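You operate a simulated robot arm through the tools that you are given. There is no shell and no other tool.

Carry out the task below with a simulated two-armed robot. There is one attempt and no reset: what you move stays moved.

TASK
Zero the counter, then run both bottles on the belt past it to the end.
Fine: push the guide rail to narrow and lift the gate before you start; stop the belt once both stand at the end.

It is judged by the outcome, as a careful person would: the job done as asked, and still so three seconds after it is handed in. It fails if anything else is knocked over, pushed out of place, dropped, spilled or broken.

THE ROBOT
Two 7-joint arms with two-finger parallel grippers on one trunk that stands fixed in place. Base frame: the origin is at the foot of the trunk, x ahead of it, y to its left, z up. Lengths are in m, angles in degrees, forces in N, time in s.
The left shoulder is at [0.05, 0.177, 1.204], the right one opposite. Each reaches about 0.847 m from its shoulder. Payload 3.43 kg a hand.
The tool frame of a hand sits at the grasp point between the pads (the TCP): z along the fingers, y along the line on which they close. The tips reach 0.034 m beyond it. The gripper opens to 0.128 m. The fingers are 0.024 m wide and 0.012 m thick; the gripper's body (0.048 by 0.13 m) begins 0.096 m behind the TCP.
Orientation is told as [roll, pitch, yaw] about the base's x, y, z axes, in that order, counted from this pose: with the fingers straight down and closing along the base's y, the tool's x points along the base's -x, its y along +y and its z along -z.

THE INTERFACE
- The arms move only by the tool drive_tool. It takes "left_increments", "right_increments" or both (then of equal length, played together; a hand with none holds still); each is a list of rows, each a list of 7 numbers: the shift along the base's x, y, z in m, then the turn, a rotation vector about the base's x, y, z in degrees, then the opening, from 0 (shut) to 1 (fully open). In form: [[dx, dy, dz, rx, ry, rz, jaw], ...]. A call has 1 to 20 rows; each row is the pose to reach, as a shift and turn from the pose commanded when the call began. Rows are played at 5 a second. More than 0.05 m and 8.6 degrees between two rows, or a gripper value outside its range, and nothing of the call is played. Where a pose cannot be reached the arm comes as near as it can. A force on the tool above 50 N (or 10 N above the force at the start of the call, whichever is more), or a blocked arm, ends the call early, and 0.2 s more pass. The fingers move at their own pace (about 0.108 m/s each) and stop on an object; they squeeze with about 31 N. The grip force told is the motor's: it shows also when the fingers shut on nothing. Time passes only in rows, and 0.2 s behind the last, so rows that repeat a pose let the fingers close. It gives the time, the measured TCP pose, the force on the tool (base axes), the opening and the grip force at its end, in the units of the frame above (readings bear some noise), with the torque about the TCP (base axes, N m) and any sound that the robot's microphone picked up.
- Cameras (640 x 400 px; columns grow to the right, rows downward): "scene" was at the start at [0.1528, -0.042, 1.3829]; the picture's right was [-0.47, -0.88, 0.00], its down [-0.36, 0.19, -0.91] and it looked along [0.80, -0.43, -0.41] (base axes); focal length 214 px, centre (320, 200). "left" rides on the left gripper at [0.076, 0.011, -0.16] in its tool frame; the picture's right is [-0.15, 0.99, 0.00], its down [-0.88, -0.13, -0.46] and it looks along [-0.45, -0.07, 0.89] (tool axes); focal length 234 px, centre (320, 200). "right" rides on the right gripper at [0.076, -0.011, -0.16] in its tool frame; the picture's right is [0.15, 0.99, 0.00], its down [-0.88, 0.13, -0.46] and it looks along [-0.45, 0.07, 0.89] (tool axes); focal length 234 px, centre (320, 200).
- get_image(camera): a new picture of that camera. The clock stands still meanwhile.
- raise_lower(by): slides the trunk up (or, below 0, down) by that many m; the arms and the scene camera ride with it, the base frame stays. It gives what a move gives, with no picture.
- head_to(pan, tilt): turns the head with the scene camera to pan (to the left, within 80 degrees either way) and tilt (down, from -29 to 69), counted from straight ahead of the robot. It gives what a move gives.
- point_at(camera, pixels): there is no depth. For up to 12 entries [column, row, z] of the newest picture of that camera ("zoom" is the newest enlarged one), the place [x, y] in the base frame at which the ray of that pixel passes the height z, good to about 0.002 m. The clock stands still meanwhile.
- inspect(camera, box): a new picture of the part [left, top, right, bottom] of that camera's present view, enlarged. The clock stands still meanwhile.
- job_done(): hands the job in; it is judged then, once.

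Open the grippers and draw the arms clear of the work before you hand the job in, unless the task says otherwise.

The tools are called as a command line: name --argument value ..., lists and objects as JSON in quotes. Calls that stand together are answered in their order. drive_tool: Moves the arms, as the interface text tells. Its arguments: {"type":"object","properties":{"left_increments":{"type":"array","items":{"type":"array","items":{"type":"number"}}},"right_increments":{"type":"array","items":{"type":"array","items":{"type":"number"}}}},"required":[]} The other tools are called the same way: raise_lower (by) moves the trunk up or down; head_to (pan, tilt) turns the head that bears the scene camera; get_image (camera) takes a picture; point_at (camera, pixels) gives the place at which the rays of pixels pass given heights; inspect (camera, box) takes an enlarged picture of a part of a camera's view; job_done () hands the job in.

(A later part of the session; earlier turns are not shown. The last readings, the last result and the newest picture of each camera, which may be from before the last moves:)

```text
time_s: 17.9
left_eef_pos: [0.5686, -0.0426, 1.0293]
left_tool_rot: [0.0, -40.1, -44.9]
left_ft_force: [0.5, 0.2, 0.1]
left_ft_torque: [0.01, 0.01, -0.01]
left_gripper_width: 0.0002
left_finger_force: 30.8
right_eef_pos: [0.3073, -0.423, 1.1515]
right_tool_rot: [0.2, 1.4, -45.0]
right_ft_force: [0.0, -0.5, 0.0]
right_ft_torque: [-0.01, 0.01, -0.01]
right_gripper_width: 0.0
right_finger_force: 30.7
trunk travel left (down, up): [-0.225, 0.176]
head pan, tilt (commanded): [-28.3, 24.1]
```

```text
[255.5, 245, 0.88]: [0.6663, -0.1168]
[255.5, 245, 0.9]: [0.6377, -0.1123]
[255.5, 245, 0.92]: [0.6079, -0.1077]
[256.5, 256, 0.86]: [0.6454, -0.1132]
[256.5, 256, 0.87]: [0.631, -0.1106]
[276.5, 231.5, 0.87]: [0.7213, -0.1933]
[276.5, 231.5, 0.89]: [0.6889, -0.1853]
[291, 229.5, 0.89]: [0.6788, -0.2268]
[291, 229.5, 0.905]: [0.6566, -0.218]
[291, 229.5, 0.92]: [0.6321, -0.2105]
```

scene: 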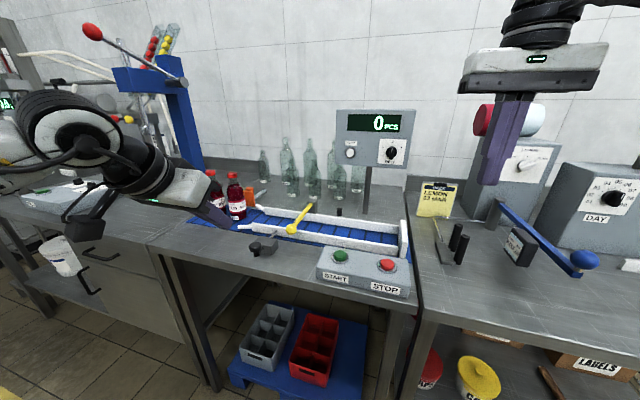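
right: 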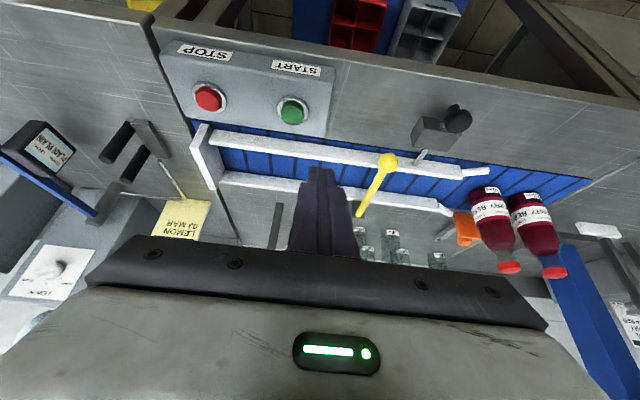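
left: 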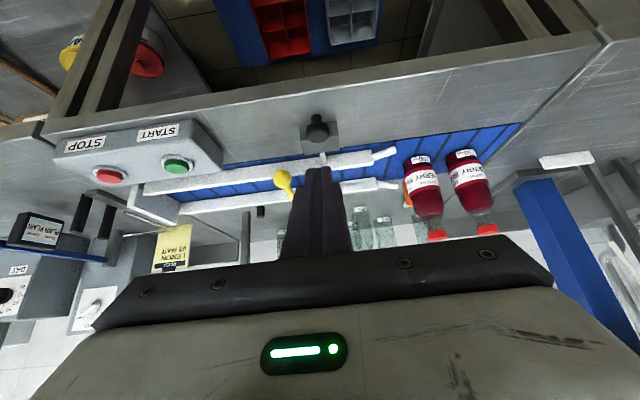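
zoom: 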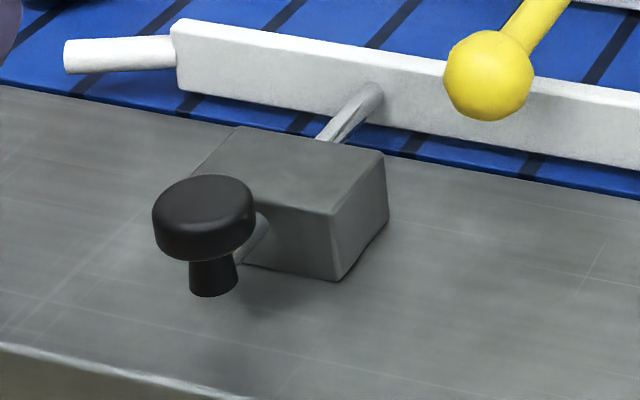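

Knob centre ≈(0.636,-0.112), stem z 0.867 to cap top 0.902. I lower the left hand straight down in front of it so the tips sit at stem height (TCP z≈0.896), about 4 cm short of it.

drive_tool --left_increments '[[0, 0, -0.035, 0, 0, 0, 0], [0, 0, -0.07, 0, 0, 0, 0], [0, 0, -0.105, 0, 0, 0, 0], [0, 0, -0.133, 0, 0, 0, 0]]'

inspect --camera "left" --box '[240, 100, 400, 200]'

inspect --camera "scene" --box '[210, 215, 306, 275]'

```text
time_s: 18.9
left_eef_pos: [0.5686, -0.0421, 0.897]
left_tool_rot: [-0.2, -39.9, -45.0]
left_ft_force: [0.3, -0.6, 0.7]
left_ft_torque: [-0.03, 0.01, 0.04]
left_gripper_width: 0.0
left_finger_force: 30.8
right_eef_pos: [0.3066, -0.4236, 1.1508]
right_tool_rot: [0.2, 1.2, -45.0]
right_ft_force: [-0.6, -0.1, 0.1]
right_ft_torque: [-0.03, -0.02, 0.01]
right_gripper_width: 0.0
right_finger_force: 30.5
trunk travel left (down, up): [-0.225, 0.176]
head pan, tilt (commanded): [-28.3, 24.1]
```

```text
4.00 times, centred on (320, 150) of left
```

zoom: 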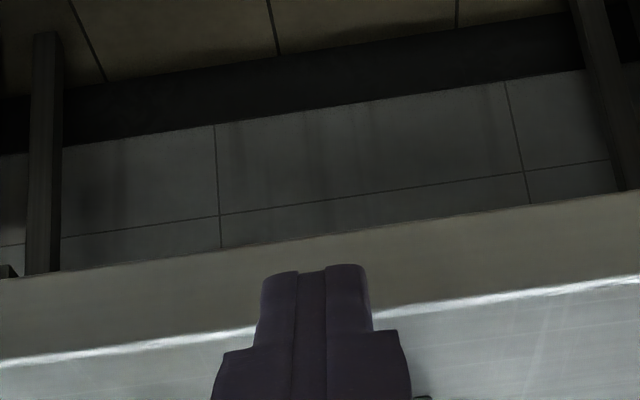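

```text
6.67 times, centred on (258, 245) of scene
```

zoom: 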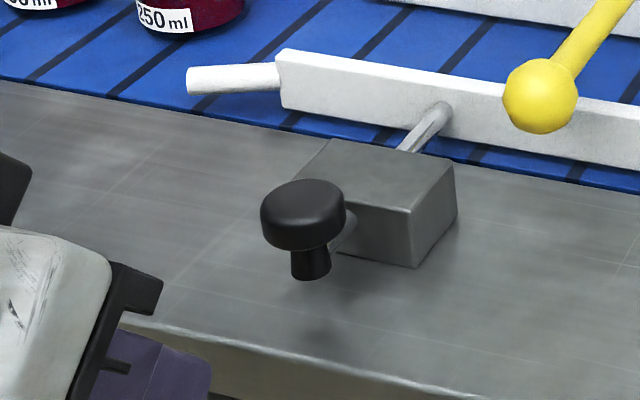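

Tips are low and clear of the knob. I advance 4.4 cm along +v to just short of contact, then check.

drive_tool --left_increments '[[0.01, -0.01, 0, 0, 0, 0, 0], [0.02, -0.02, 0, 0, 0, 0, 0], [0.031, -0.031, 0, 0, 0, 0, 0]]'

inspect --camera "scene" --box '[210, 215, 306, 275]'

inspect --camera "left" --box '[240, 100, 400, 200]'

```text
time_s: 19.8
left_eef_pos: [0.6005, -0.0735, 0.8976]
left_tool_rot: [0.0, -39.9, -44.8]
left_ft_force: [-0.1, 0.0, -0.9]
left_ft_torque: [0.0, -0.03, 0.05]
left_gripper_width: 0.0
left_finger_force: 31.1
right_eef_pos: [0.3076, -0.4236, 1.1519]
right_tool_rot: [0.2, 1.5, -44.9]
right_ft_force: [0.1, -0.7, 0.3]
right_ft_torque: [-0.01, 0.01, -0.01]
right_gripper_width: 0.0
right_finger_force: 31.6
trunk travel left (down, up): [-0.225, 0.176]
head pan, tilt (commanded): [-28.3, 24.1]
```

```text
6.67 times, centred on (258, 245) of scene
```

zoom: 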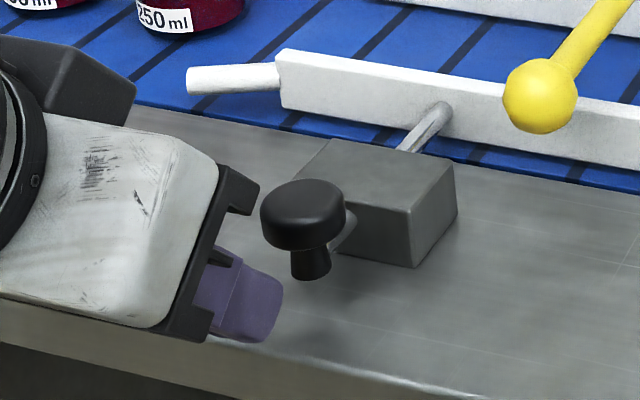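

```text
4.00 times, centred on (320, 150) of left
```

zoom: 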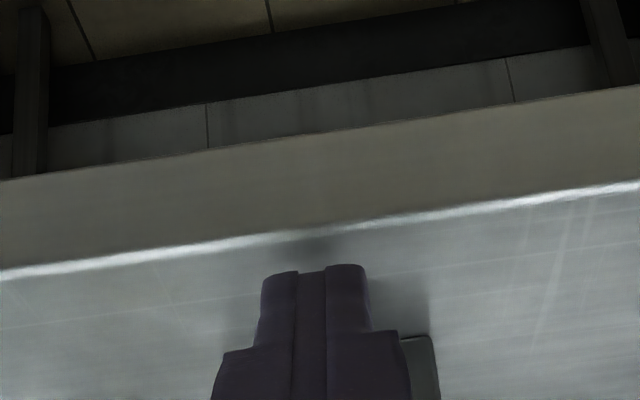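

The tips are just in front of the stem. I push slowly along +v in 4 mm steps, watching the force.

drive_tool --left_increments '[[0.003, -0.003, 0, 0, 0, 0, 0], [0.006, -0.006, 0, 0, 0, 0, 0], [0.009, -0.009, 0, 0, 0, 0, 0], [0.012, -0.012, 0, 0, 0, 0, 0], [0.015, -0.015, 0, 0, 0, 0, 0]]'

inspect --camera "scene" --box '[210, 215, 306, 275]'

```text
time_s: 20.9
left_eef_pos: [0.6141, -0.0881, 0.8961]
left_tool_rot: [0.0, -39.9, -44.9]
left_ft_force: [-3.7, 1.9, -2.8]
left_ft_torque: [0.1, 0.03, 0.01]
left_gripper_width: 0.0
left_finger_force: 31.4
right_eef_pos: [0.3076, -0.4229, 1.1514]
right_tool_rot: [0.2, 1.4, -44.9]
right_ft_force: [-0.7, 0.7, -0.3]
right_ft_torque: [-0.03, -0.01, -0.01]
right_gripper_width: 0.0001
right_finger_force: 31.1
trunk travel left (down, up): [-0.225, 0.176]
head pan, tilt (commanded): [-28.3, 24.1]
```

```text
6.67 times, centred on (258, 245) of scene
```

zoom: 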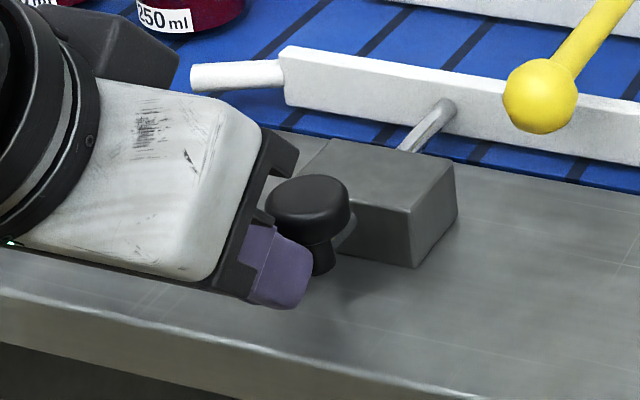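

Light contact (~4 N) and the rail has started to move. I keep pushing in small steps.

drive_tool --left_increments '[[0.003, -0.003, 0, 0, 0, 0, 0], [0.006, -0.006, 0, 0, 0, 0, 0], [0.009, -0.009, 0, 0, 0, 0, 0], [0.012, -0.012, 0, 0, 0, 0, 0]]'

inspect --camera "scene" --box '[210, 215, 306, 275]'

```text
time_s: 21.9
left_eef_pos: [0.6271, -0.1, 0.8969]
left_tool_rot: [-0.1, -39.8, -44.9]
left_ft_force: [-4.0, 1.0, -6.5]
left_ft_torque: [0.15, 0.11, 0.0]
left_gripper_width: 0.0002
left_finger_force: 30.9
right_eef_pos: [0.3078, -0.4222, 1.1521]
right_tool_rot: [0.2, 1.4, -45.0]
right_ft_force: [0.5, 0.3, 0.1]
right_ft_torque: [-0.03, -0.02, -0.02]
right_gripper_width: 0.0
right_finger_force: 31.0
trunk travel left (down, up): [-0.225, 0.176]
head pan, tilt (commanded): [-28.3, 24.1]
```

```text
6.67 times, centred on (258, 245) of scene
```

zoom: 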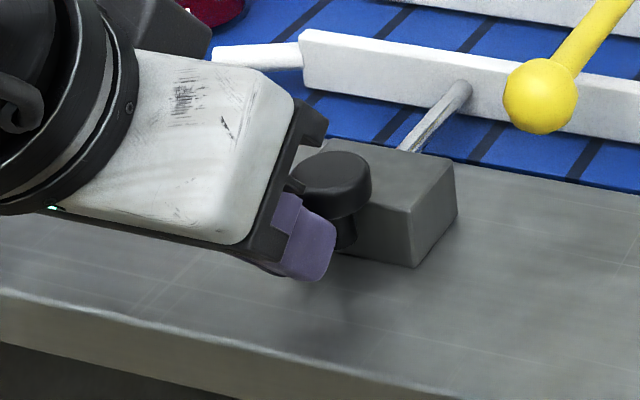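

The rail is sliding inward and the knob nears the block. I continue with 3 mm steps until it stops.

drive_tool --left_increments '[[0.002, -0.002, 0, 0, 0, 0, 0], [0.004, -0.004, 0, 0, 0, 0, 0], [0.006, -0.006, 0, 0, 0, 0, 0], [0.008, -0.008, 0, 0, 0, 0, 0]]'

inspect --camera "scene" --box '[210, 215, 306, 275]'

```text
time_s: 22.9
left_eef_pos: [0.6337, -0.1062, 0.8965]
left_tool_rot: [-0.2, -39.7, -44.8]
left_ft_force: [-13.9, 11.4, -8.1]
left_ft_torque: [0.14, 0.33, -0.2]
left_gripper_width: 0.0
left_finger_force: 31.2
right_eef_pos: [0.307, -0.4221, 1.1524]
right_tool_rot: [0.3, 1.3, -45.0]
right_ft_force: [-0.2, 0.7, -0.4]
right_ft_torque: [-0.02, 0.0, 0.01]
right_gripper_width: 0.0001
right_finger_force: 31.1
trunk travel left (down, up): [-0.225, 0.176]
head pan, tilt (commanded): [-28.3, 24.1]
```

```text
6.67 times, centred on (258, 245) of scene
```

zoom: 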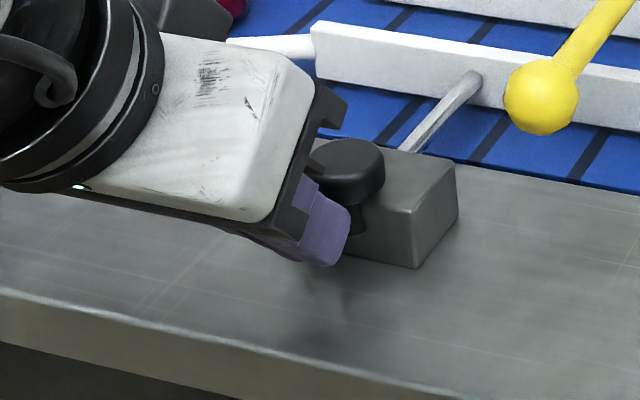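

Force rose to ~18 N and the knob appears at the block, so it is near its stop. I push 3 mm more to confirm it's fully home.

drive_tool --left_increments '[[0.001, -0.001, 0, 0, 0, 0, 0], [0.002, -0.002, 0, 0, 0, 0, 0], [0.003, -0.003, 0, 0, 0, 0, 0]]'

inspect --camera "scene" --box '[210, 215, 306, 275]'

```text
time_s: 23.8
left_eef_pos: [0.6345, -0.1067, 0.8957]
left_tool_rot: [0.0, -39.2, -44.9]
left_ft_force: [-35.4, 26.4, -6.0]
left_ft_torque: [0.25, 0.61, -0.34]
left_gripper_width: 0.0
left_finger_force: 31.1
right_eef_pos: [0.3049, -0.4215, 1.1539]
right_tool_rot: [0.1, 1.2, -45.0]
right_ft_force: [0.2, 0.2, 0.2]
right_ft_torque: [0.01, -0.03, 0.03]
right_gripper_width: 0.0001
right_finger_force: 31.1
trunk travel left (down, up): [-0.225, 0.176]
head pan, tilt (commanded): [-28.3, 24.1]
```

```text
6.67 times, centred on (258, 245) of scene
```

zoom: 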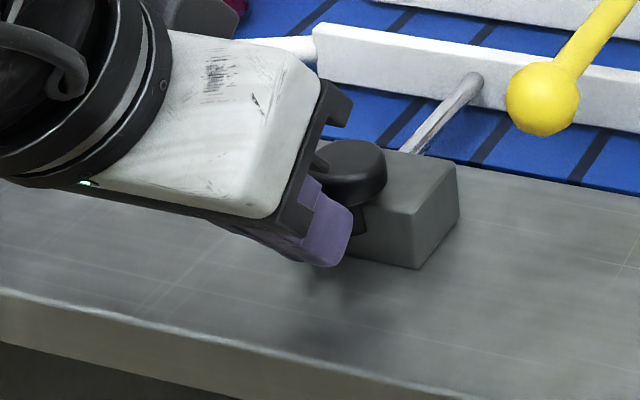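

The stop is reached (force 44 N with no further motion). I back off along -v and then rise.

drive_tool --left_increments '[[-0.004, 0.004, 0, 0, 0, 0, 0], [-0.02, 0.02, 0, 0, 0, 0, 0], [-0.045, 0.045, 0, 0, 0, 0, 0], [-0.06, 0.06, 0.03, 0, 0, 0, 0], [-0.06, 0.06, 0.07, 0, 0, 0, 0.3], [-0.06, 0.06, 0.11, 0, 0, 0, 0.5]]'

inspect --camera "left" --box '[200, 100, 440, 250]'

inspect --camera "scene" --box '[190, 180, 350, 280]'

```text
time_s: 25.1
left_eef_pos: [0.5792, -0.052, 1.0075]
left_tool_rot: [-0.1, -39.8, -45.0]
left_ft_force: [-0.5, -1.1, 0.9]
left_ft_torque: [-0.02, -0.01, 0.02]
left_gripper_width: 0.064
left_finger_force: 0.0
right_eef_pos: [0.307, -0.4227, 1.1522]
right_tool_rot: [0.2, 1.4, -45.0]
right_ft_force: [0.1, 0.1, -0.6]
right_ft_torque: [-0.02, -0.02, -0.02]
right_gripper_width: 0.0001
right_finger_force: 31.1
trunk travel left (down, up): [-0.225, 0.176]
head pan, tilt (commanded): [-28.3, 24.1]
```

```text
2.67 times, centred on (320, 175) of left
```

zoom: 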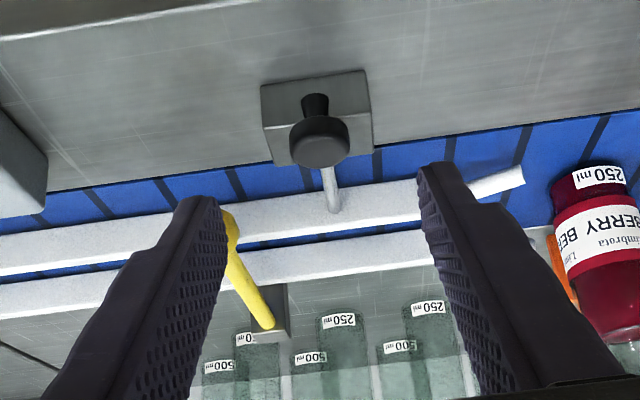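

```text
4.00 times, centred on (270, 230) of scene
```

zoom: 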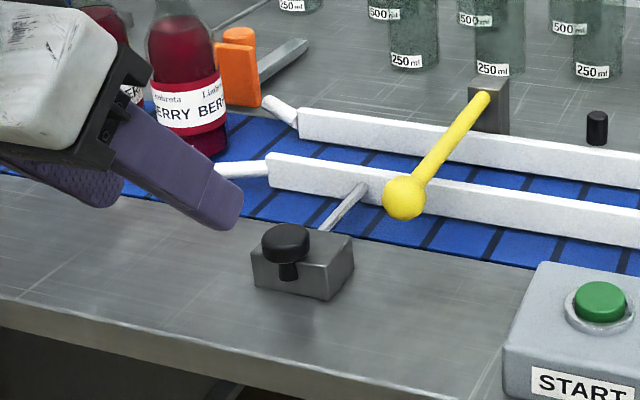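

The rail is narrow and stays put. Next the gate: I move the left hand, half open, to hover in front of the yellow ball.

drive_tool --left_increments '[[0.006, -0.038, 0, 0, 0, 0, 0.5], [0.012, -0.076, 0, 0, 0, 0, 0.5], [0.018, -0.114, 0, 0, 0, 0, 0.5]]'

inspect --camera "left" --box '[200, 60, 440, 210]'

get_image --camera "scene"

```text
time_s: 25.9
left_eef_pos: [0.5953, -0.1658, 1.0086]
left_tool_rot: [0.0, -39.9, -44.8]
left_ft_force: [0.0, 0.2, -0.1]
left_ft_torque: [0.0, 0.02, 0.0]
left_gripper_width: 0.064
left_finger_force: 0.0
right_eef_pos: [0.3082, -0.4229, 1.1519]
right_tool_rot: [0.2, 1.3, -45.0]
right_ft_force: [1.1, -0.1, 0.1]
right_ft_torque: [0.02, -0.01, -0.01]
right_gripper_width: 0.0001
right_finger_force: 30.8
trunk travel left (down, up): [-0.225, 0.176]
head pan, tilt (commanded): [-28.3, 24.1]
```

```text
2.67 times, centred on (320, 135) of left
```

zoom: 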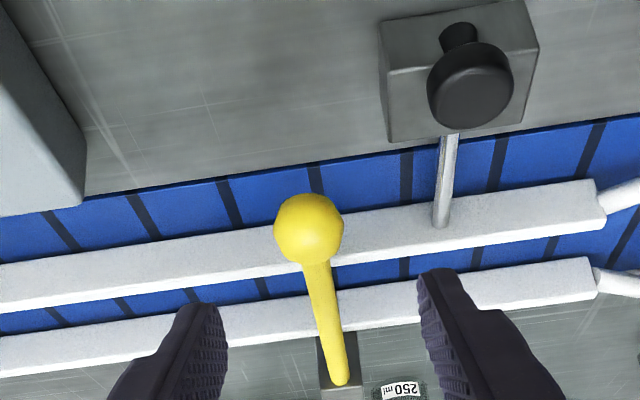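

```text
taken
```

scene: 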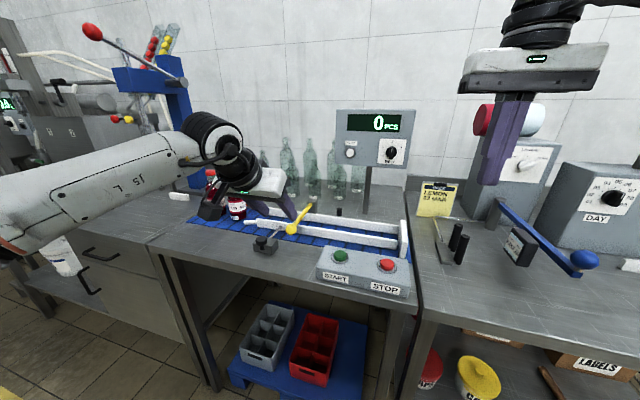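

Ball is centred between the fingers in view, at (315.5,146.2). I triangulate it and the hinge.

point_at --camera "left" --pixels '[[315.5, 146.2, 0.89], [315.5, 146.2, 0.905], [315.5, 146.2, 0.92], [327, 203, 0.89], [327, 203, 0.905], [327, 203, 0.92], [300, 158, 0.885], [364, 143, 0.88]]'

point_at --camera "scene" --pixels '[[290.75, 229.25, 0.89], [290.75, 229.25, 0.905], [290.75, 229.25, 0.92], [312, 204, 0.89], [312, 204, 0.905], [312, 204, 0.92]]'

inspect --camera "scene" --box '[264, 190, 344, 240]'

```text
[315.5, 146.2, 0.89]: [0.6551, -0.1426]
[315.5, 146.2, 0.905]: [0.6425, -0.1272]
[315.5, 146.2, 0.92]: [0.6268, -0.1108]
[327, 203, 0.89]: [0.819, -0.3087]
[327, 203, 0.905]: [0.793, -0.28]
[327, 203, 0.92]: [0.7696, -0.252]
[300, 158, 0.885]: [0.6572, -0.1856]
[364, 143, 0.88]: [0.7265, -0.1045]
```

```text
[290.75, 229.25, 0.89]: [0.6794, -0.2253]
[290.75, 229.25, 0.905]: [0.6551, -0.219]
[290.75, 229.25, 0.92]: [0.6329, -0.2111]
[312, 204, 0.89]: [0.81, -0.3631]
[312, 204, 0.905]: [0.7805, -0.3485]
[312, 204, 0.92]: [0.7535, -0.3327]
```

```text
8.00 times, centred on (304, 215) of scene
```

zoom: 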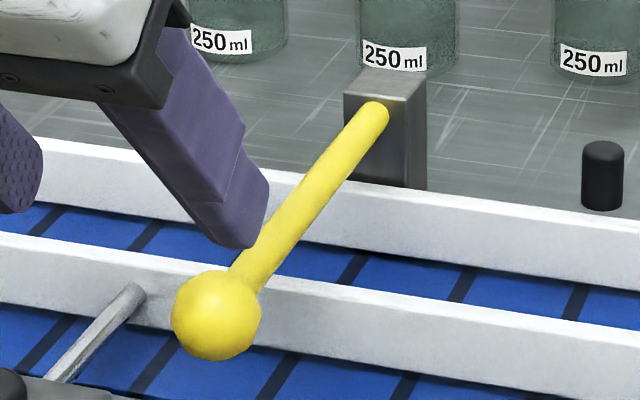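

The left rays used an older picture (pose since changed), so I take a fresh left picture and query that.

get_image --camera "left"

point_at --camera "left" --pixels '[[315.5, 146.2, 0.89], [315.5, 146.2, 0.905], [315.5, 146.2, 0.92], [327, 203, 0.89], [327, 203, 0.905], [327, 203, 0.92], [300, 158, 0.885], [364, 143, 0.88]]'

point_at --camera "zoom" --pixels '[[216, 315, 0.89], [216, 315, 0.905], [216, 315, 0.92], [375, 113, 0.89], [375, 113, 0.905], [375, 113, 0.92], [132, 292, 0.87], [132, 292, 0.885]]'

```text
taken
```

left: 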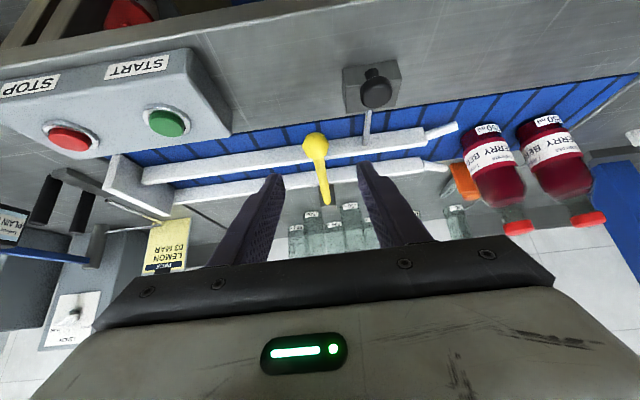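

```text
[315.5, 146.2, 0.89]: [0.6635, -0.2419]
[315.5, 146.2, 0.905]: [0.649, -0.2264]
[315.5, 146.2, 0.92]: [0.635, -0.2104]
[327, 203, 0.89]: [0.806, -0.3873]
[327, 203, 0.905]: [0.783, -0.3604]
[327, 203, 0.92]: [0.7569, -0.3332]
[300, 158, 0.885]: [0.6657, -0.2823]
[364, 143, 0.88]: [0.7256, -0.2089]
```

```text
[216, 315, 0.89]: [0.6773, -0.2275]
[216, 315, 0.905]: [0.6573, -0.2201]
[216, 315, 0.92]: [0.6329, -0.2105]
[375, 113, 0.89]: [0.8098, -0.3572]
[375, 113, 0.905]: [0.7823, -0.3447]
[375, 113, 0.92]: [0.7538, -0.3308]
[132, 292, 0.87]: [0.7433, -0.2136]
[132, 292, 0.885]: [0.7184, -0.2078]
```

Both rays now agree: ball ≈(0.635,-0.211,0.919), hinge ≈(0.755,-0.332,0.92), rod horizontal and 0.17 long. I lower the left hand so the fingers straddle the ball.

drive_tool --left_increments '[[0.004, -0.01, -0.016, 0, 0, 0, 0.5], [0.012, -0.018, -0.033, 0, 0, 0, 0.5], [0.02, -0.026, -0.049, 0, 0, 0, 0.5], [0.028, -0.034, -0.066, 0, 0, 0, 0.5], [0.035, -0.041, -0.082, 0, 0, 0, 0.5]]'

inspect --camera "left" --box '[200, 90, 440, 240]'

inspect --camera "scene" --box '[250, 185, 346, 245]'

```text
time_s: 27.1
left_eef_pos: [0.6306, -0.2063, 0.9245]
left_tool_rot: [-0.1, -39.9, -44.8]
left_ft_force: [0.0, -0.4, 0.1]
left_ft_torque: [0.05, 0.02, -0.03]
left_gripper_width: 0.064
left_finger_force: 0.0
right_eef_pos: [0.3077, -0.4231, 1.1503]
right_tool_rot: [0.2, 1.4, -44.9]
right_ft_force: [-0.8, 0.3, -0.1]
right_ft_torque: [-0.01, 0.01, -0.03]
right_gripper_width: 0.0
right_finger_force: 30.9
trunk travel left (down, up): [-0.225, 0.176]
head pan, tilt (commanded): [-28.3, 24.1]
```

```text
2.67 times, centred on (320, 165) of left
```

zoom: 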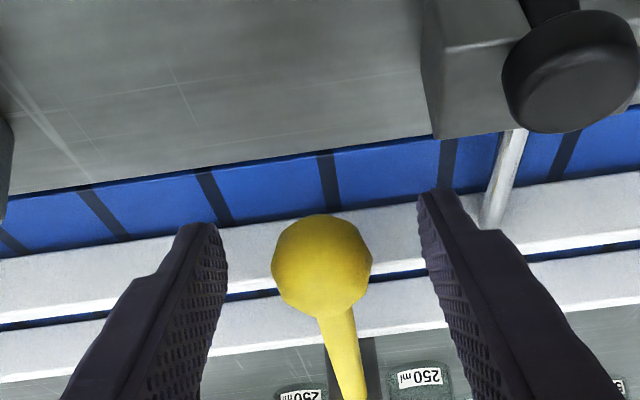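

```text
6.67 times, centred on (298, 215) of scene
```

zoom: 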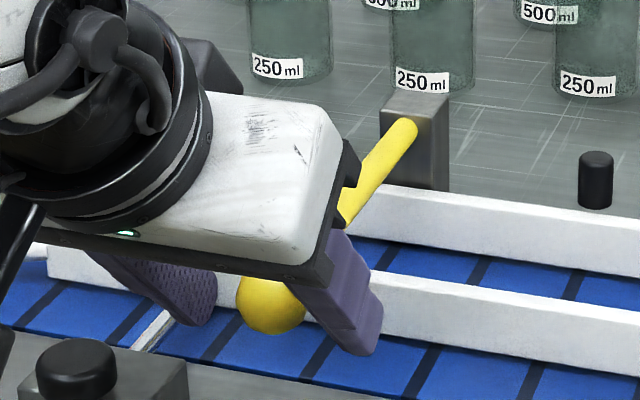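

The ball sits well between the pads. I close the gripper on it.

drive_tool --left_increments '[[0, 0, 0, 0, 0, 0, 0.35], [0, 0, 0, 0, 0, 0, 0.2], [0, 0, 0, 0, 0, 0, 0.1], [0, 0, 0, 0, 0, 0, 0.1]]'

inspect --camera "left" --box '[200, 90, 440, 240]'

```text
time_s: 28.1
left_eef_pos: [0.6314, -0.207, 0.9238]
left_tool_rot: [0.0, -39.8, -44.8]
left_ft_force: [0.5, -1.8, -0.9]
left_ft_torque: [0.05, 0.02, 0.0]
left_gripper_width: 0.0306
left_finger_force: 44.9
right_eef_pos: [0.3077, -0.424, 1.151]
right_tool_rot: [0.2, 1.4, -45.0]
right_ft_force: [-0.1, -0.4, 0.2]
right_ft_torque: [0.07, 0.0, 0.0]
right_gripper_width: 0.0002
right_finger_force: 30.9
trunk travel left (down, up): [-0.225, 0.176]
head pan, tilt (commanded): [-28.3, 24.1]
```

```text
2.67 times, centred on (320, 165) of left
```

zoom: 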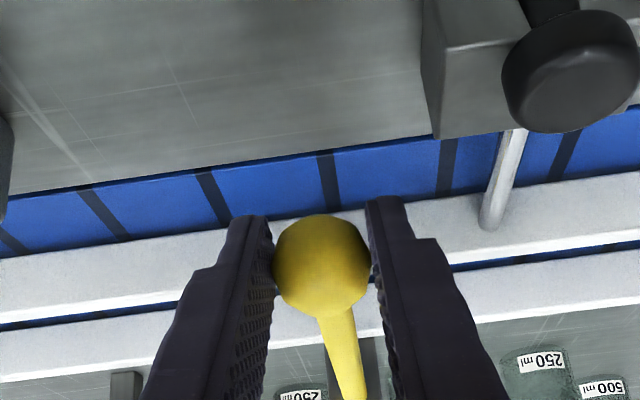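

Gripped (30.6 mm). I start lifting the ball along its arc about the hinge, first 25°, and watch the force.

drive_tool --left_increments '[[0.0005, -0.0005, 0.0148, 0, 0, 0, 0.1], [0.0018, -0.0018, 0.0295, 0, 0, 0, 0.1], [0.0041, -0.0041, 0.044, 0, 0, 0, 0.1], [0.0072, -0.0072, 0.0581, 0, 0, 0, 0.1], [0.0112, -0.0112, 0.0718, 0, 0, 0, 0.1]]'

inspect --camera "scene" --box '[250, 165, 362, 235]'

inspect --camera "left" --box '[200, 90, 440, 240]'

```text
time_s: 29.4
left_eef_pos: [0.635, -0.2117, 0.9731]
left_tool_rot: [-0.7, -39.7, -44.4]
left_ft_force: [-17.0, -16.0, -7.6]
left_ft_torque: [0.83, 1.22, -0.34]
left_gripper_width: 0.0308
left_finger_force: 44.3
left hand out of reach, approached as far as the arm can: row 4, 5
right_eef_pos: [0.3056, -0.4253, 1.1511]
right_tool_rot: [0.3, 1.3, -44.9]
right_ft_force: [-0.1, -0.9, -0.2]
right_ft_torque: [0.0, -0.02, -0.02]
right_gripper_width: 0.0001
right_finger_force: 30.6
trunk travel left (down, up): [-0.225, 0.176]
head pan, tilt (commanded): [-28.3, 24.1]
```

```text
5.71 times, centred on (306, 200) of scene
```

zoom: 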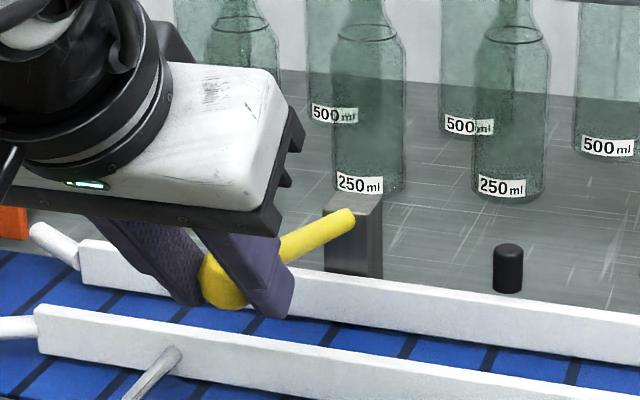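

```text
2.67 times, centred on (320, 165) of left
```

zoom: 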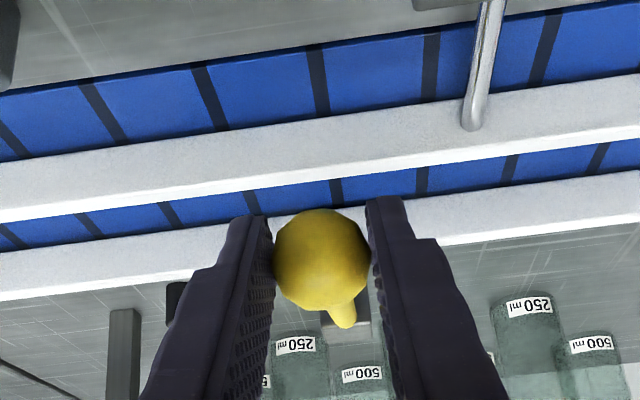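

The left arm hit its reach limit at this tilt (about 17° of lift). I tip the hand further toward horizontal around the ball, which gives more reach, and see if the side force eases.

drive_tool --left_increments '[[-0.0003, 0.0003, -0.0006, -4.4, -4.4, 0, 0.1], [-0.0006, 0.0006, -0.0012, -8.8, -8.8, 0, 0.1], [-0.0009, 0.0009, -0.0018, -13.2, -13.2, 0, 0.1], [-0.0012, 0.0012, -0.0024, -17.7, -17.7, 0, 0.1]]'

inspect --camera "scene" --box '[250, 165, 362, 235]'

```text
time_s: 30.4
left_eef_pos: [0.6354, -0.2107, 0.9726]
left_tool_rot: [-0.4, -64.8, -44.6]
left_ft_force: [-4.0, 3.8, -6.6]
left_ft_torque: [0.98, 1.06, -0.06]
left_gripper_width: 0.031
left_finger_force: 44.8
right_eef_pos: [0.3072, -0.4229, 1.1513]
right_tool_rot: [0.2, 1.4, -44.9]
right_ft_force: [-0.2, -0.9, 0.6]
right_ft_torque: [-0.01, -0.03, 0.02]
right_gripper_width: 0.0
right_finger_force: 30.2
trunk travel left (down, up): [-0.225, 0.176]
head pan, tilt (commanded): [-28.3, 24.1]
```

```text
5.71 times, centred on (306, 200) of scene
```

zoom: 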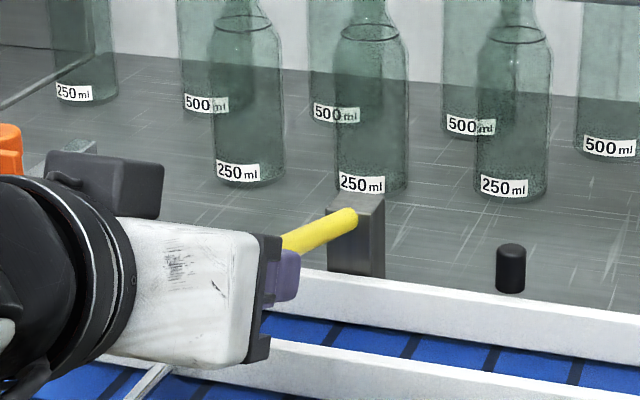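

Side force gone (only ~8 N left). I continue the arc from ~17° to ~52° while tipping the hand toward horizontal.

drive_tool --left_increments '[[0.0031, -0.0031, 0.0123, -1.4, -1.4, 0, 0.1], [0.0074, -0.0074, 0.0256, -2.8, -2.8, 0, 0.1], [0.0124, -0.0124, 0.0383, -4.2, -4.2, 0, 0.1], [0.0183, -0.0183, 0.0502, -5.6, -5.6, 0, 0.1], [0.025, -0.025, 0.0614, -7.0, -7.0, 0, 0.1], [0.0323, -0.0323, 0.0718, -8.4, -8.4, 0, 0.1], [0.0402, -0.0402, 0.0812, -9.8, -9.8, 0, 0.1]]'

inspect --camera "scene" --box '[250, 135, 378, 215]'

inspect --camera "left" --box '[200, 90, 440, 240]'

```text
time_s: 31.9
left_eef_pos: [0.6752, -0.2504, 1.0571]
left_tool_rot: [-0.3, -79.1, -44.6]
left_ft_force: [-6.6, 9.1, 3.0]
left_ft_torque: [0.75, 0.73, 0.23]
left_gripper_width: 0.0308
left_finger_force: 44.6
right_eef_pos: [0.306, -0.4228, 1.1524]
right_tool_rot: [0.2, 1.3, -45.0]
right_ft_force: [-0.2, -1.0, 0.1]
right_ft_torque: [-0.01, 0.04, -0.02]
right_gripper_width: 0.0002
right_finger_force: 30.7
trunk travel left (down, up): [-0.225, 0.176]
head pan, tilt (commanded): [-28.3, 24.1]
```

```text
5.00 times, centred on (314, 175) of scene
```

zoom: 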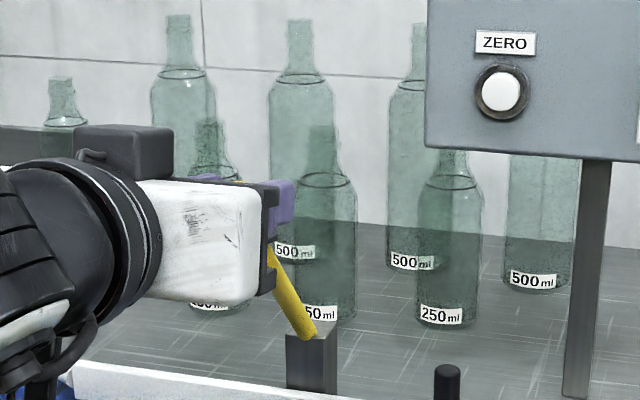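

```text
2.67 times, centred on (320, 165) of left
```

zoom: 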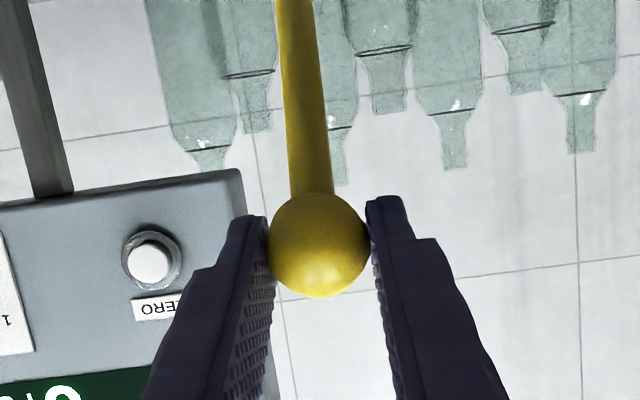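

Lift is at about 52°, and the readings fit a radius of 0.173 m. I continue to about 77°.

drive_tool --left_increments '[[0.0074, -0.0074, 0.0109, -1.4, -1.4, 0, 0.1], [0.0166, -0.0166, 0.0183, -2.8, -2.8, 0, 0.1], [0.0262, -0.0262, 0.0245, -4.2, -4.2, 0, 0.1], [0.0361, -0.0361, 0.0296, -5.6, -5.6, 0, 0.1], [0.0465, -0.0465, 0.0334, -7.0, -7.0, 0, 0.1]]'

inspect --camera "scene" --box '[250, 135, 378, 215]'

```text
time_s: 32.8
left_eef_pos: [0.6988, -0.2732, 1.0836]
left_tool_rot: [-11.8, -85.1, -34.3]
left_ft_force: [-14.6, -19.7, -6.9]
left_ft_torque: [-0.05, 0.1, -0.15]
left_gripper_width: 0.0316
left_finger_force: 16.4
left hand out of reach, approached as far as the arm can: row 4
right_eef_pos: [0.3077, -0.4242, 1.1521]
right_tool_rot: [0.2, 1.3, -44.9]
right_ft_force: [0.6, 0.8, -0.3]
right_ft_torque: [-0.05, -0.01, 0.0]
right_gripper_width: 0.0001
right_finger_force: 31.0
trunk travel left (down, up): [-0.225, 0.176]
head pan, tilt (commanded): [-28.3, 24.1]
stopped in row 4 (left hand): the force on the tool passed its limit at 68 N (the readings are from after the stop); the commanded pose is now the measured one
```

```text
5.00 times, centred on (314, 175) of scene
```

zoom: 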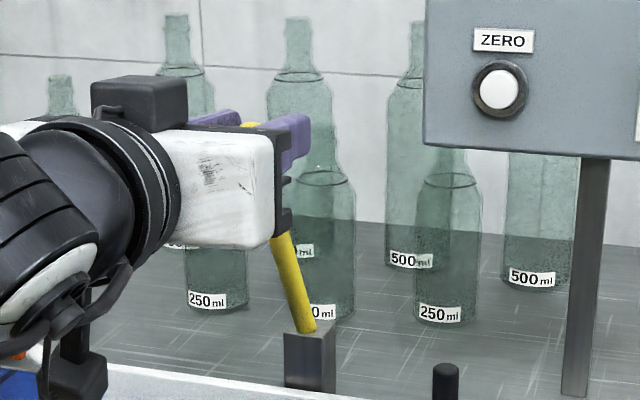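

The arm hit a reach limit in row 4 and the force limit stopped it; the gate stands near 70°. I look at the left camera before doing anything more.

get_image --camera "left"

get_image --camera "scene"

```text
taken
```

left: 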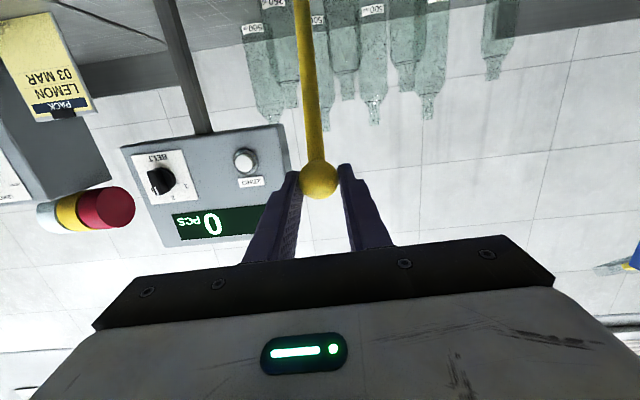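

```text
taken
```

scene: 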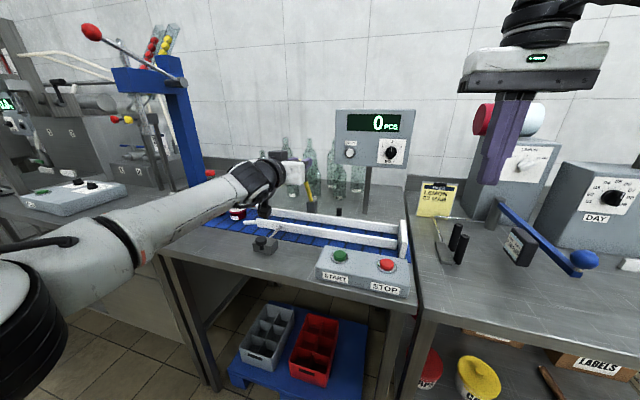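

The ball is still between the left fingertips, with the gate at roughly 70°. I ease the jaws open a little in place to see if the gate holds by itself.

drive_tool --left_increments '[[0, 0, 0, 0, 0, 0, 0.26], [0, 0, 0, 0, 0, 0, 0.32], [0, 0, 0, 0, 0, 0, 0.35]]'

get_image --camera "left"

inspect --camera "scene" --box '[250, 135, 378, 215]'

```text
time_s: 33.6
left_eef_pos: [0.7031, -0.2678, 1.0838]
left_tool_rot: [-9.9, -85.0, -35.2]
left_ft_force: [-3.1, -3.9, -2.0]
left_ft_torque: [-0.06, -0.01, -0.05]
left_gripper_width: 0.0481
left_finger_force: 2.7
right_eef_pos: [0.3061, -0.4224, 1.1521]
right_tool_rot: [0.2, 1.3, -45.0]
right_ft_force: [0.9, 0.1, -0.8]
right_ft_torque: [0.01, 0.02, -0.02]
right_gripper_width: 0.0001
right_finger_force: 31.1
trunk travel left (down, up): [-0.225, 0.176]
head pan, tilt (commanded): [-28.3, 24.1]
```

```text
taken
```

left: 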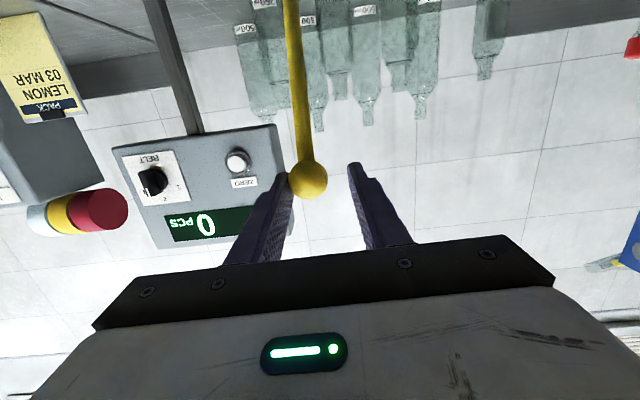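

```text
5.00 times, centred on (314, 175) of scene
```

zoom: 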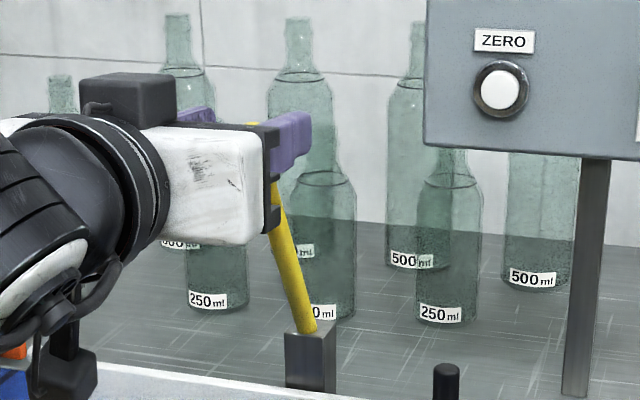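

The gate rod has stayed up, but the ball touches one finger. I shift the hand 12 mm along the belt direction to centre it, so nothing supports it, and look again.

drive_tool --left_increments '[[-0.003, -0.003, 0, 0, 0, 0, 0.4], [-0.006, -0.006, 0, 0, 0, 0, 0.4], [-0.008, -0.008, 0, 0, 0, 0, 0.4]]'

get_image --camera "left"

inspect --camera "scene" --box '[250, 135, 378, 215]'

```text
time_s: 34.4
left_eef_pos: [0.6971, -0.2752, 1.0851]
left_tool_rot: [-10.8, -85.0, -34.5]
left_ft_force: [-0.1, -0.3, 0.2]
left_ft_torque: [0.01, -0.01, 0.03]
left_gripper_width: 0.0511
left_finger_force: 0.0
right_eef_pos: [0.3071, -0.4228, 1.1511]
right_tool_rot: [0.1, 1.4, -44.8]
right_ft_force: [-0.2, -0.1, -0.1]
right_ft_torque: [-0.06, 0.0, 0.0]
right_gripper_width: 0.0
right_finger_force: 30.8
trunk travel left (down, up): [-0.225, 0.176]
head pan, tilt (commanded): [-28.3, 24.1]
```

```text
taken
```

left: 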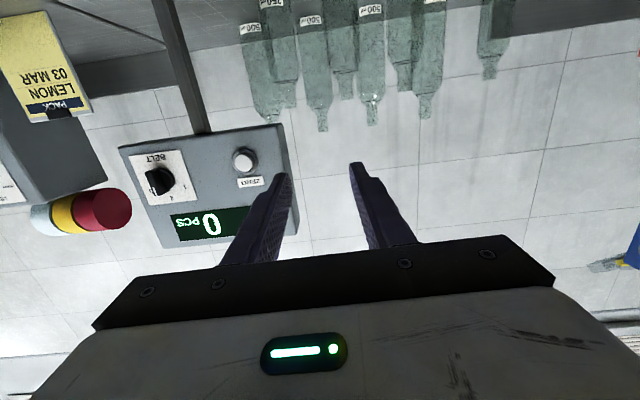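

```text
5.00 times, centred on (314, 175) of scene
```

zoom: 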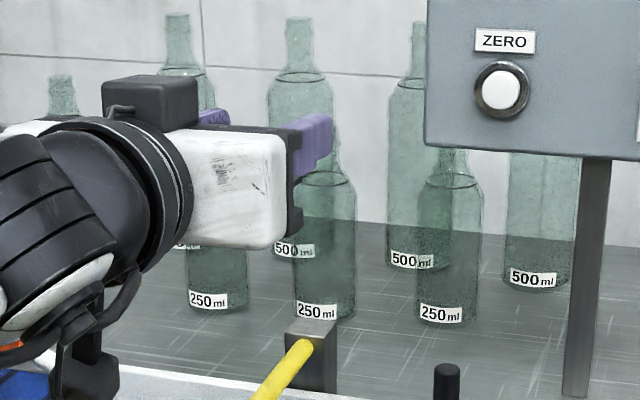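

The gate dropped back once free, so it must be carried past vertical, which is beyond the left arm's reach. I withdraw the left arm and will try the right arm, whose shoulder is nearer to the raised position.

drive_tool --left_increments '[[-0.025, 0.028, 0.005, 2, 2, 0, 0.4], [-0.05, 0.06, 0.01, 6, 6, 0, 0.4], [-0.08, 0.095, 0.02, 10, 10, 0, 0.3], [-0.11, 0.13, 0.03, 14, 14, 0, 0], [-0.14, 0.17, 0.04, 18, 18, 0, 0], [-0.17, 0.21, 0.05, 22, 22, 0, 0], [-0.2, 0.25, 0.055, 26, 26, 0, 0], [-0.23, 0.29, 0.06, 30, 30, 0, 0], [-0.26, 0.33, 0.065, 32, 32, 0, 0], [-0.277, 0.37, 0.065, 32, 32, 0, 0]]'

get_image --camera "scene"

```text
refused: row 5 steps farther than a row can; nothing moved
```

```text
taken
```

scene: 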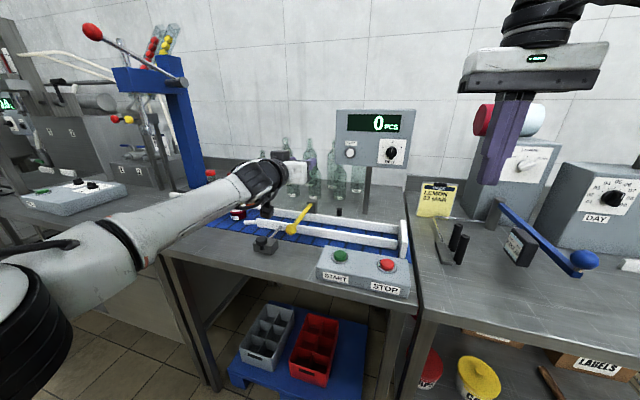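

One row was too long a step; I replay the same retreat with shorter steps.

drive_tool --left_increments '[[-0.025, 0.028, 0.005, 2, 2, 0, 0.4], [-0.05, 0.06, 0.01, 6, 6, 0, 0.4], [-0.075, 0.092, 0.016, 10, 10, 0, 0.3], [-0.1, 0.126, 0.022, 14, 14, 0, 0], [-0.125, 0.16, 0.03, 18, 18, 0, 0], [-0.15, 0.195, 0.036, 22, 22, 0, 0], [-0.175, 0.23, 0.042, 26, 26, 0, 0], [-0.2, 0.265, 0.05, 30, 30, 0, 0], [-0.225, 0.3, 0.056, 32, 32, 0, 0], [-0.25, 0.335, 0.06, 32, 32, 0, 0], [-0.277, 0.37, 0.065, 32, 32, 0, 0]]'

get_image --camera "scene"

```text
time_s: 36.8
left_eef_pos: [0.417, 0.0918, 1.1507]
left_tool_rot: [-1.4, -39.9, -43.9]
left_ft_force: [0.0, -0.6, 0.6]
left_ft_torque: [0.01, 0.0, -0.01]
left_gripper_width: 0.0
left_finger_force: 31.2
right_eef_pos: [0.3059, -0.4216, 1.1522]
right_tool_rot: [0.2, 1.3, -44.9]
right_ft_force: [0.4, 0.0, 0.1]
right_ft_torque: [0.01, 0.02, 0.0]
right_gripper_width: 0.0
right_finger_force: 31.2
trunk travel left (down, up): [-0.225, 0.176]
head pan, tilt (commanded): [-28.3, 24.1]
```

```text
taken
```

scene: 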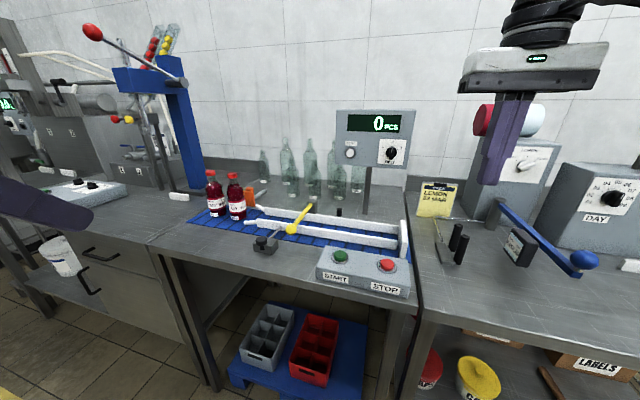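

Everything stands as before, gate down again, counter 0. I move the left hand further away and bring the right hand forward, turning its yaw from -45° to -20°.

drive_tool --left_increments '[[-0.015, 0.035, 0, 0, 0, 0, 0], [-0.03, 0.07, 0, 0, 0, 0, 0], [-0.045, 0.105, 0, 0, 0, 0, 0], [-0.06, 0.14, 0, 0, 0, 0, 0], [-0.075, 0.175, 0, 0, 0, 0, 0]]' --right_increments '[[0.035, 0.024, -0.01, 0, 0, 5, 0], [0.07, 0.048, -0.02, 0, 0, 10, 0], [0.105, 0.072, -0.03, 0, 0, 15, 0.25], [0.14, 0.096, -0.04, 0, 0, 20, 0.5], [0.174, 0.12, -0.05, 0, 0, 25, 0.5]]'

drive_tool --right_increments '[[0.015, 0.02, -0.01, -2.3, -6.3, 0, 0.5], [0.03, 0.04, -0.025, -4.6, -12.5, 0, 0.5], [0.045, 0.06, -0.04, -6.9, -18.8, 0, 0.5], [0.06, 0.08, -0.055, -9.1, -25.1, 0, 0.5], [0.075, 0.1, -0.07, -11.4, -31.3, 0, 0.5], [0.083, 0.115, -0.09, -13.7, -37.6, 0, 0.5]]'

get_image --camera "right"

get_image --camera "scene"

```text
time_s: 38.0
left_eef_pos: [0.3421, 0.2672, 1.1494]
left_tool_rot: [-1.5, -39.8, -44.0]
left_ft_force: [-0.4, -0.3, -0.2]
left_ft_torque: [-0.01, -0.02, 0.0]
left_gripper_width: 0.0
left_finger_force: 30.6
right_eef_pos: [0.4828, -0.3033, 1.1011]
right_tool_rot: [0.1, 1.4, -19.9]
right_ft_force: [0.2, -0.2, -0.8]
right_ft_torque: [-0.02, 0.0, 0.01]
right_gripper_width: 0.064
right_finger_force: 0.0
trunk travel left (down, up): [-0.225, 0.176]
head pan, tilt (commanded): [-28.3, 24.1]
```

```text
time_s: 39.4
left_eef_pos: [0.3421, 0.266, 1.1509]
left_tool_rot: [-1.4, -39.9, -43.8]
left_ft_force: [0.1, -0.4, 0.1]
left_ft_torque: [0.02, 0.0, 0.0]
left_gripper_width: 0.0002
left_finger_force: 30.5
right_eef_pos: [0.5643, -0.188, 1.0113]
right_tool_rot: [0.3, -38.8, -20.1]
right_ft_force: [0.3, -0.2, -0.5]
right_ft_torque: [0.01, 0.0, -0.01]
right_gripper_width: 0.064
right_finger_force: 0.0
trunk travel left (down, up): [-0.225, 0.176]
head pan, tilt (commanded): [-28.3, 24.1]
```

```text
taken
```

right: 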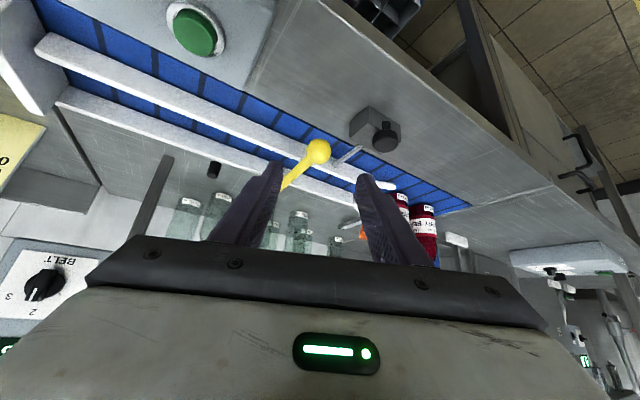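

```text
taken
```

scene: 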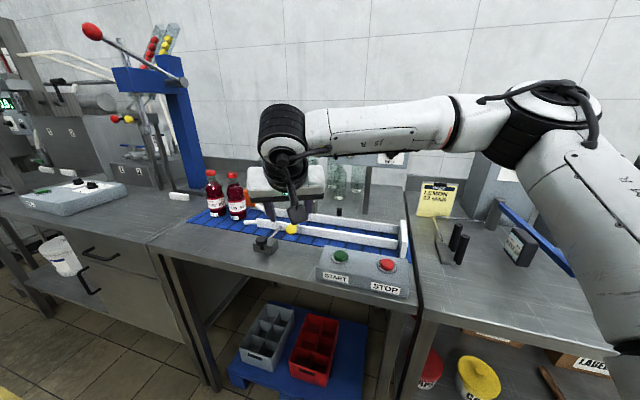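

The right arm reaches this with yaw -20°. I check the ball's ray from this camera at (319,151) for the grasp.

point_at --camera "right" --pixels '[[319, 151, 0.905], [319, 151, 0.915], [319, 151, 0.925]]'

inspect --camera "right" --box '[240, 100, 400, 200]'

```text
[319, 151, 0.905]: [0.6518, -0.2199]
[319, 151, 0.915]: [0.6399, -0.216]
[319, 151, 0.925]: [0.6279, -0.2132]
```

```text
4.00 times, centred on (320, 150) of right
```

zoom: 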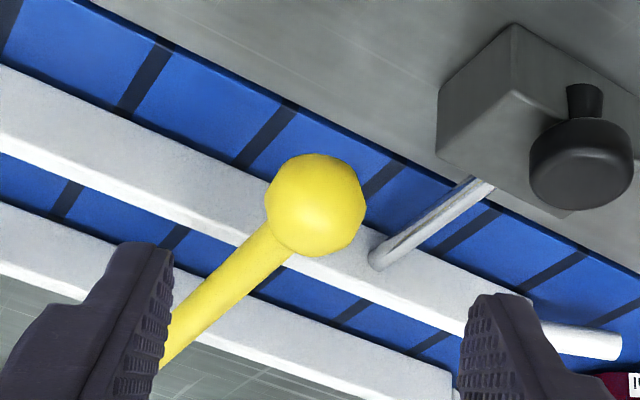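

Ball at ≈(0.636,-0.214,0.918). I slide the right hand along its finger axis until the ball sits between the pads.

drive_tool --right_increments '[[0.013, -0.0047, -0.017, 0, 0, 0, 0.5], [0.026, -0.0094, -0.034, 0, 0, 0, 0.5], [0.039, -0.014, -0.051, 0, 0, 0, 0.5], [0.052, -0.0188, -0.0675, 0, 0, 0, 0.5], [0.0647, -0.0234, -0.084, 0, 0, 0, 0.5]]'

inspect --camera "right" --box '[200, 90, 440, 240]'

inspect --camera "scene" --box '[230, 175, 342, 245]'

```text
time_s: 40.6
left_eef_pos: [0.3411, 0.267, 1.1501]
left_tool_rot: [-1.4, -39.8, -43.9]
left_ft_force: [-0.6, -0.2, 0.3]
left_ft_torque: [-0.02, 0.02, 0.01]
left_gripper_width: 0.0001
left_finger_force: 31.0
right_eef_pos: [0.6275, -0.2141, 0.9277]
right_tool_rot: [0.3, -38.8, -19.9]
right_ft_force: [-0.1, 0.5, 0.1]
right_ft_torque: [0.02, -0.01, 0.03]
right_gripper_width: 0.064
right_finger_force: 0.1
right hand out of reach, approached as far as the arm can: row 5
trunk travel left (down, up): [-0.225, 0.176]
head pan, tilt (commanded): [-28.3, 24.1]
```

```text
2.67 times, centred on (320, 165) of right
```

zoom: 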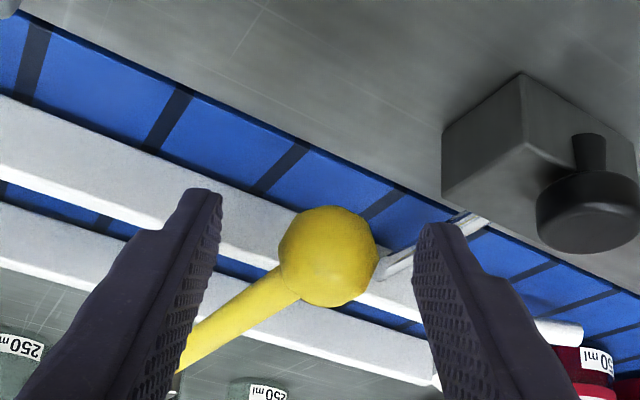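

```text
5.71 times, centred on (286, 210) of scene
```

zoom: 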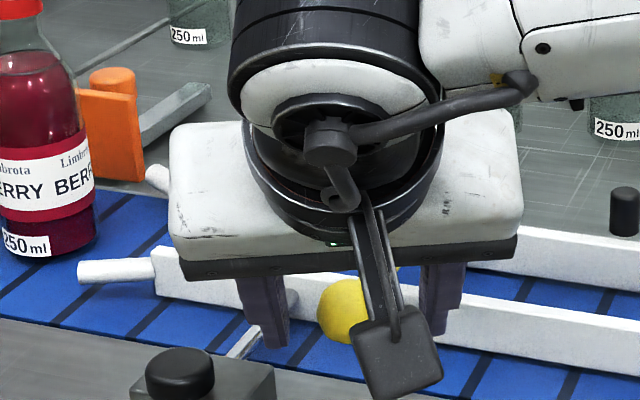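

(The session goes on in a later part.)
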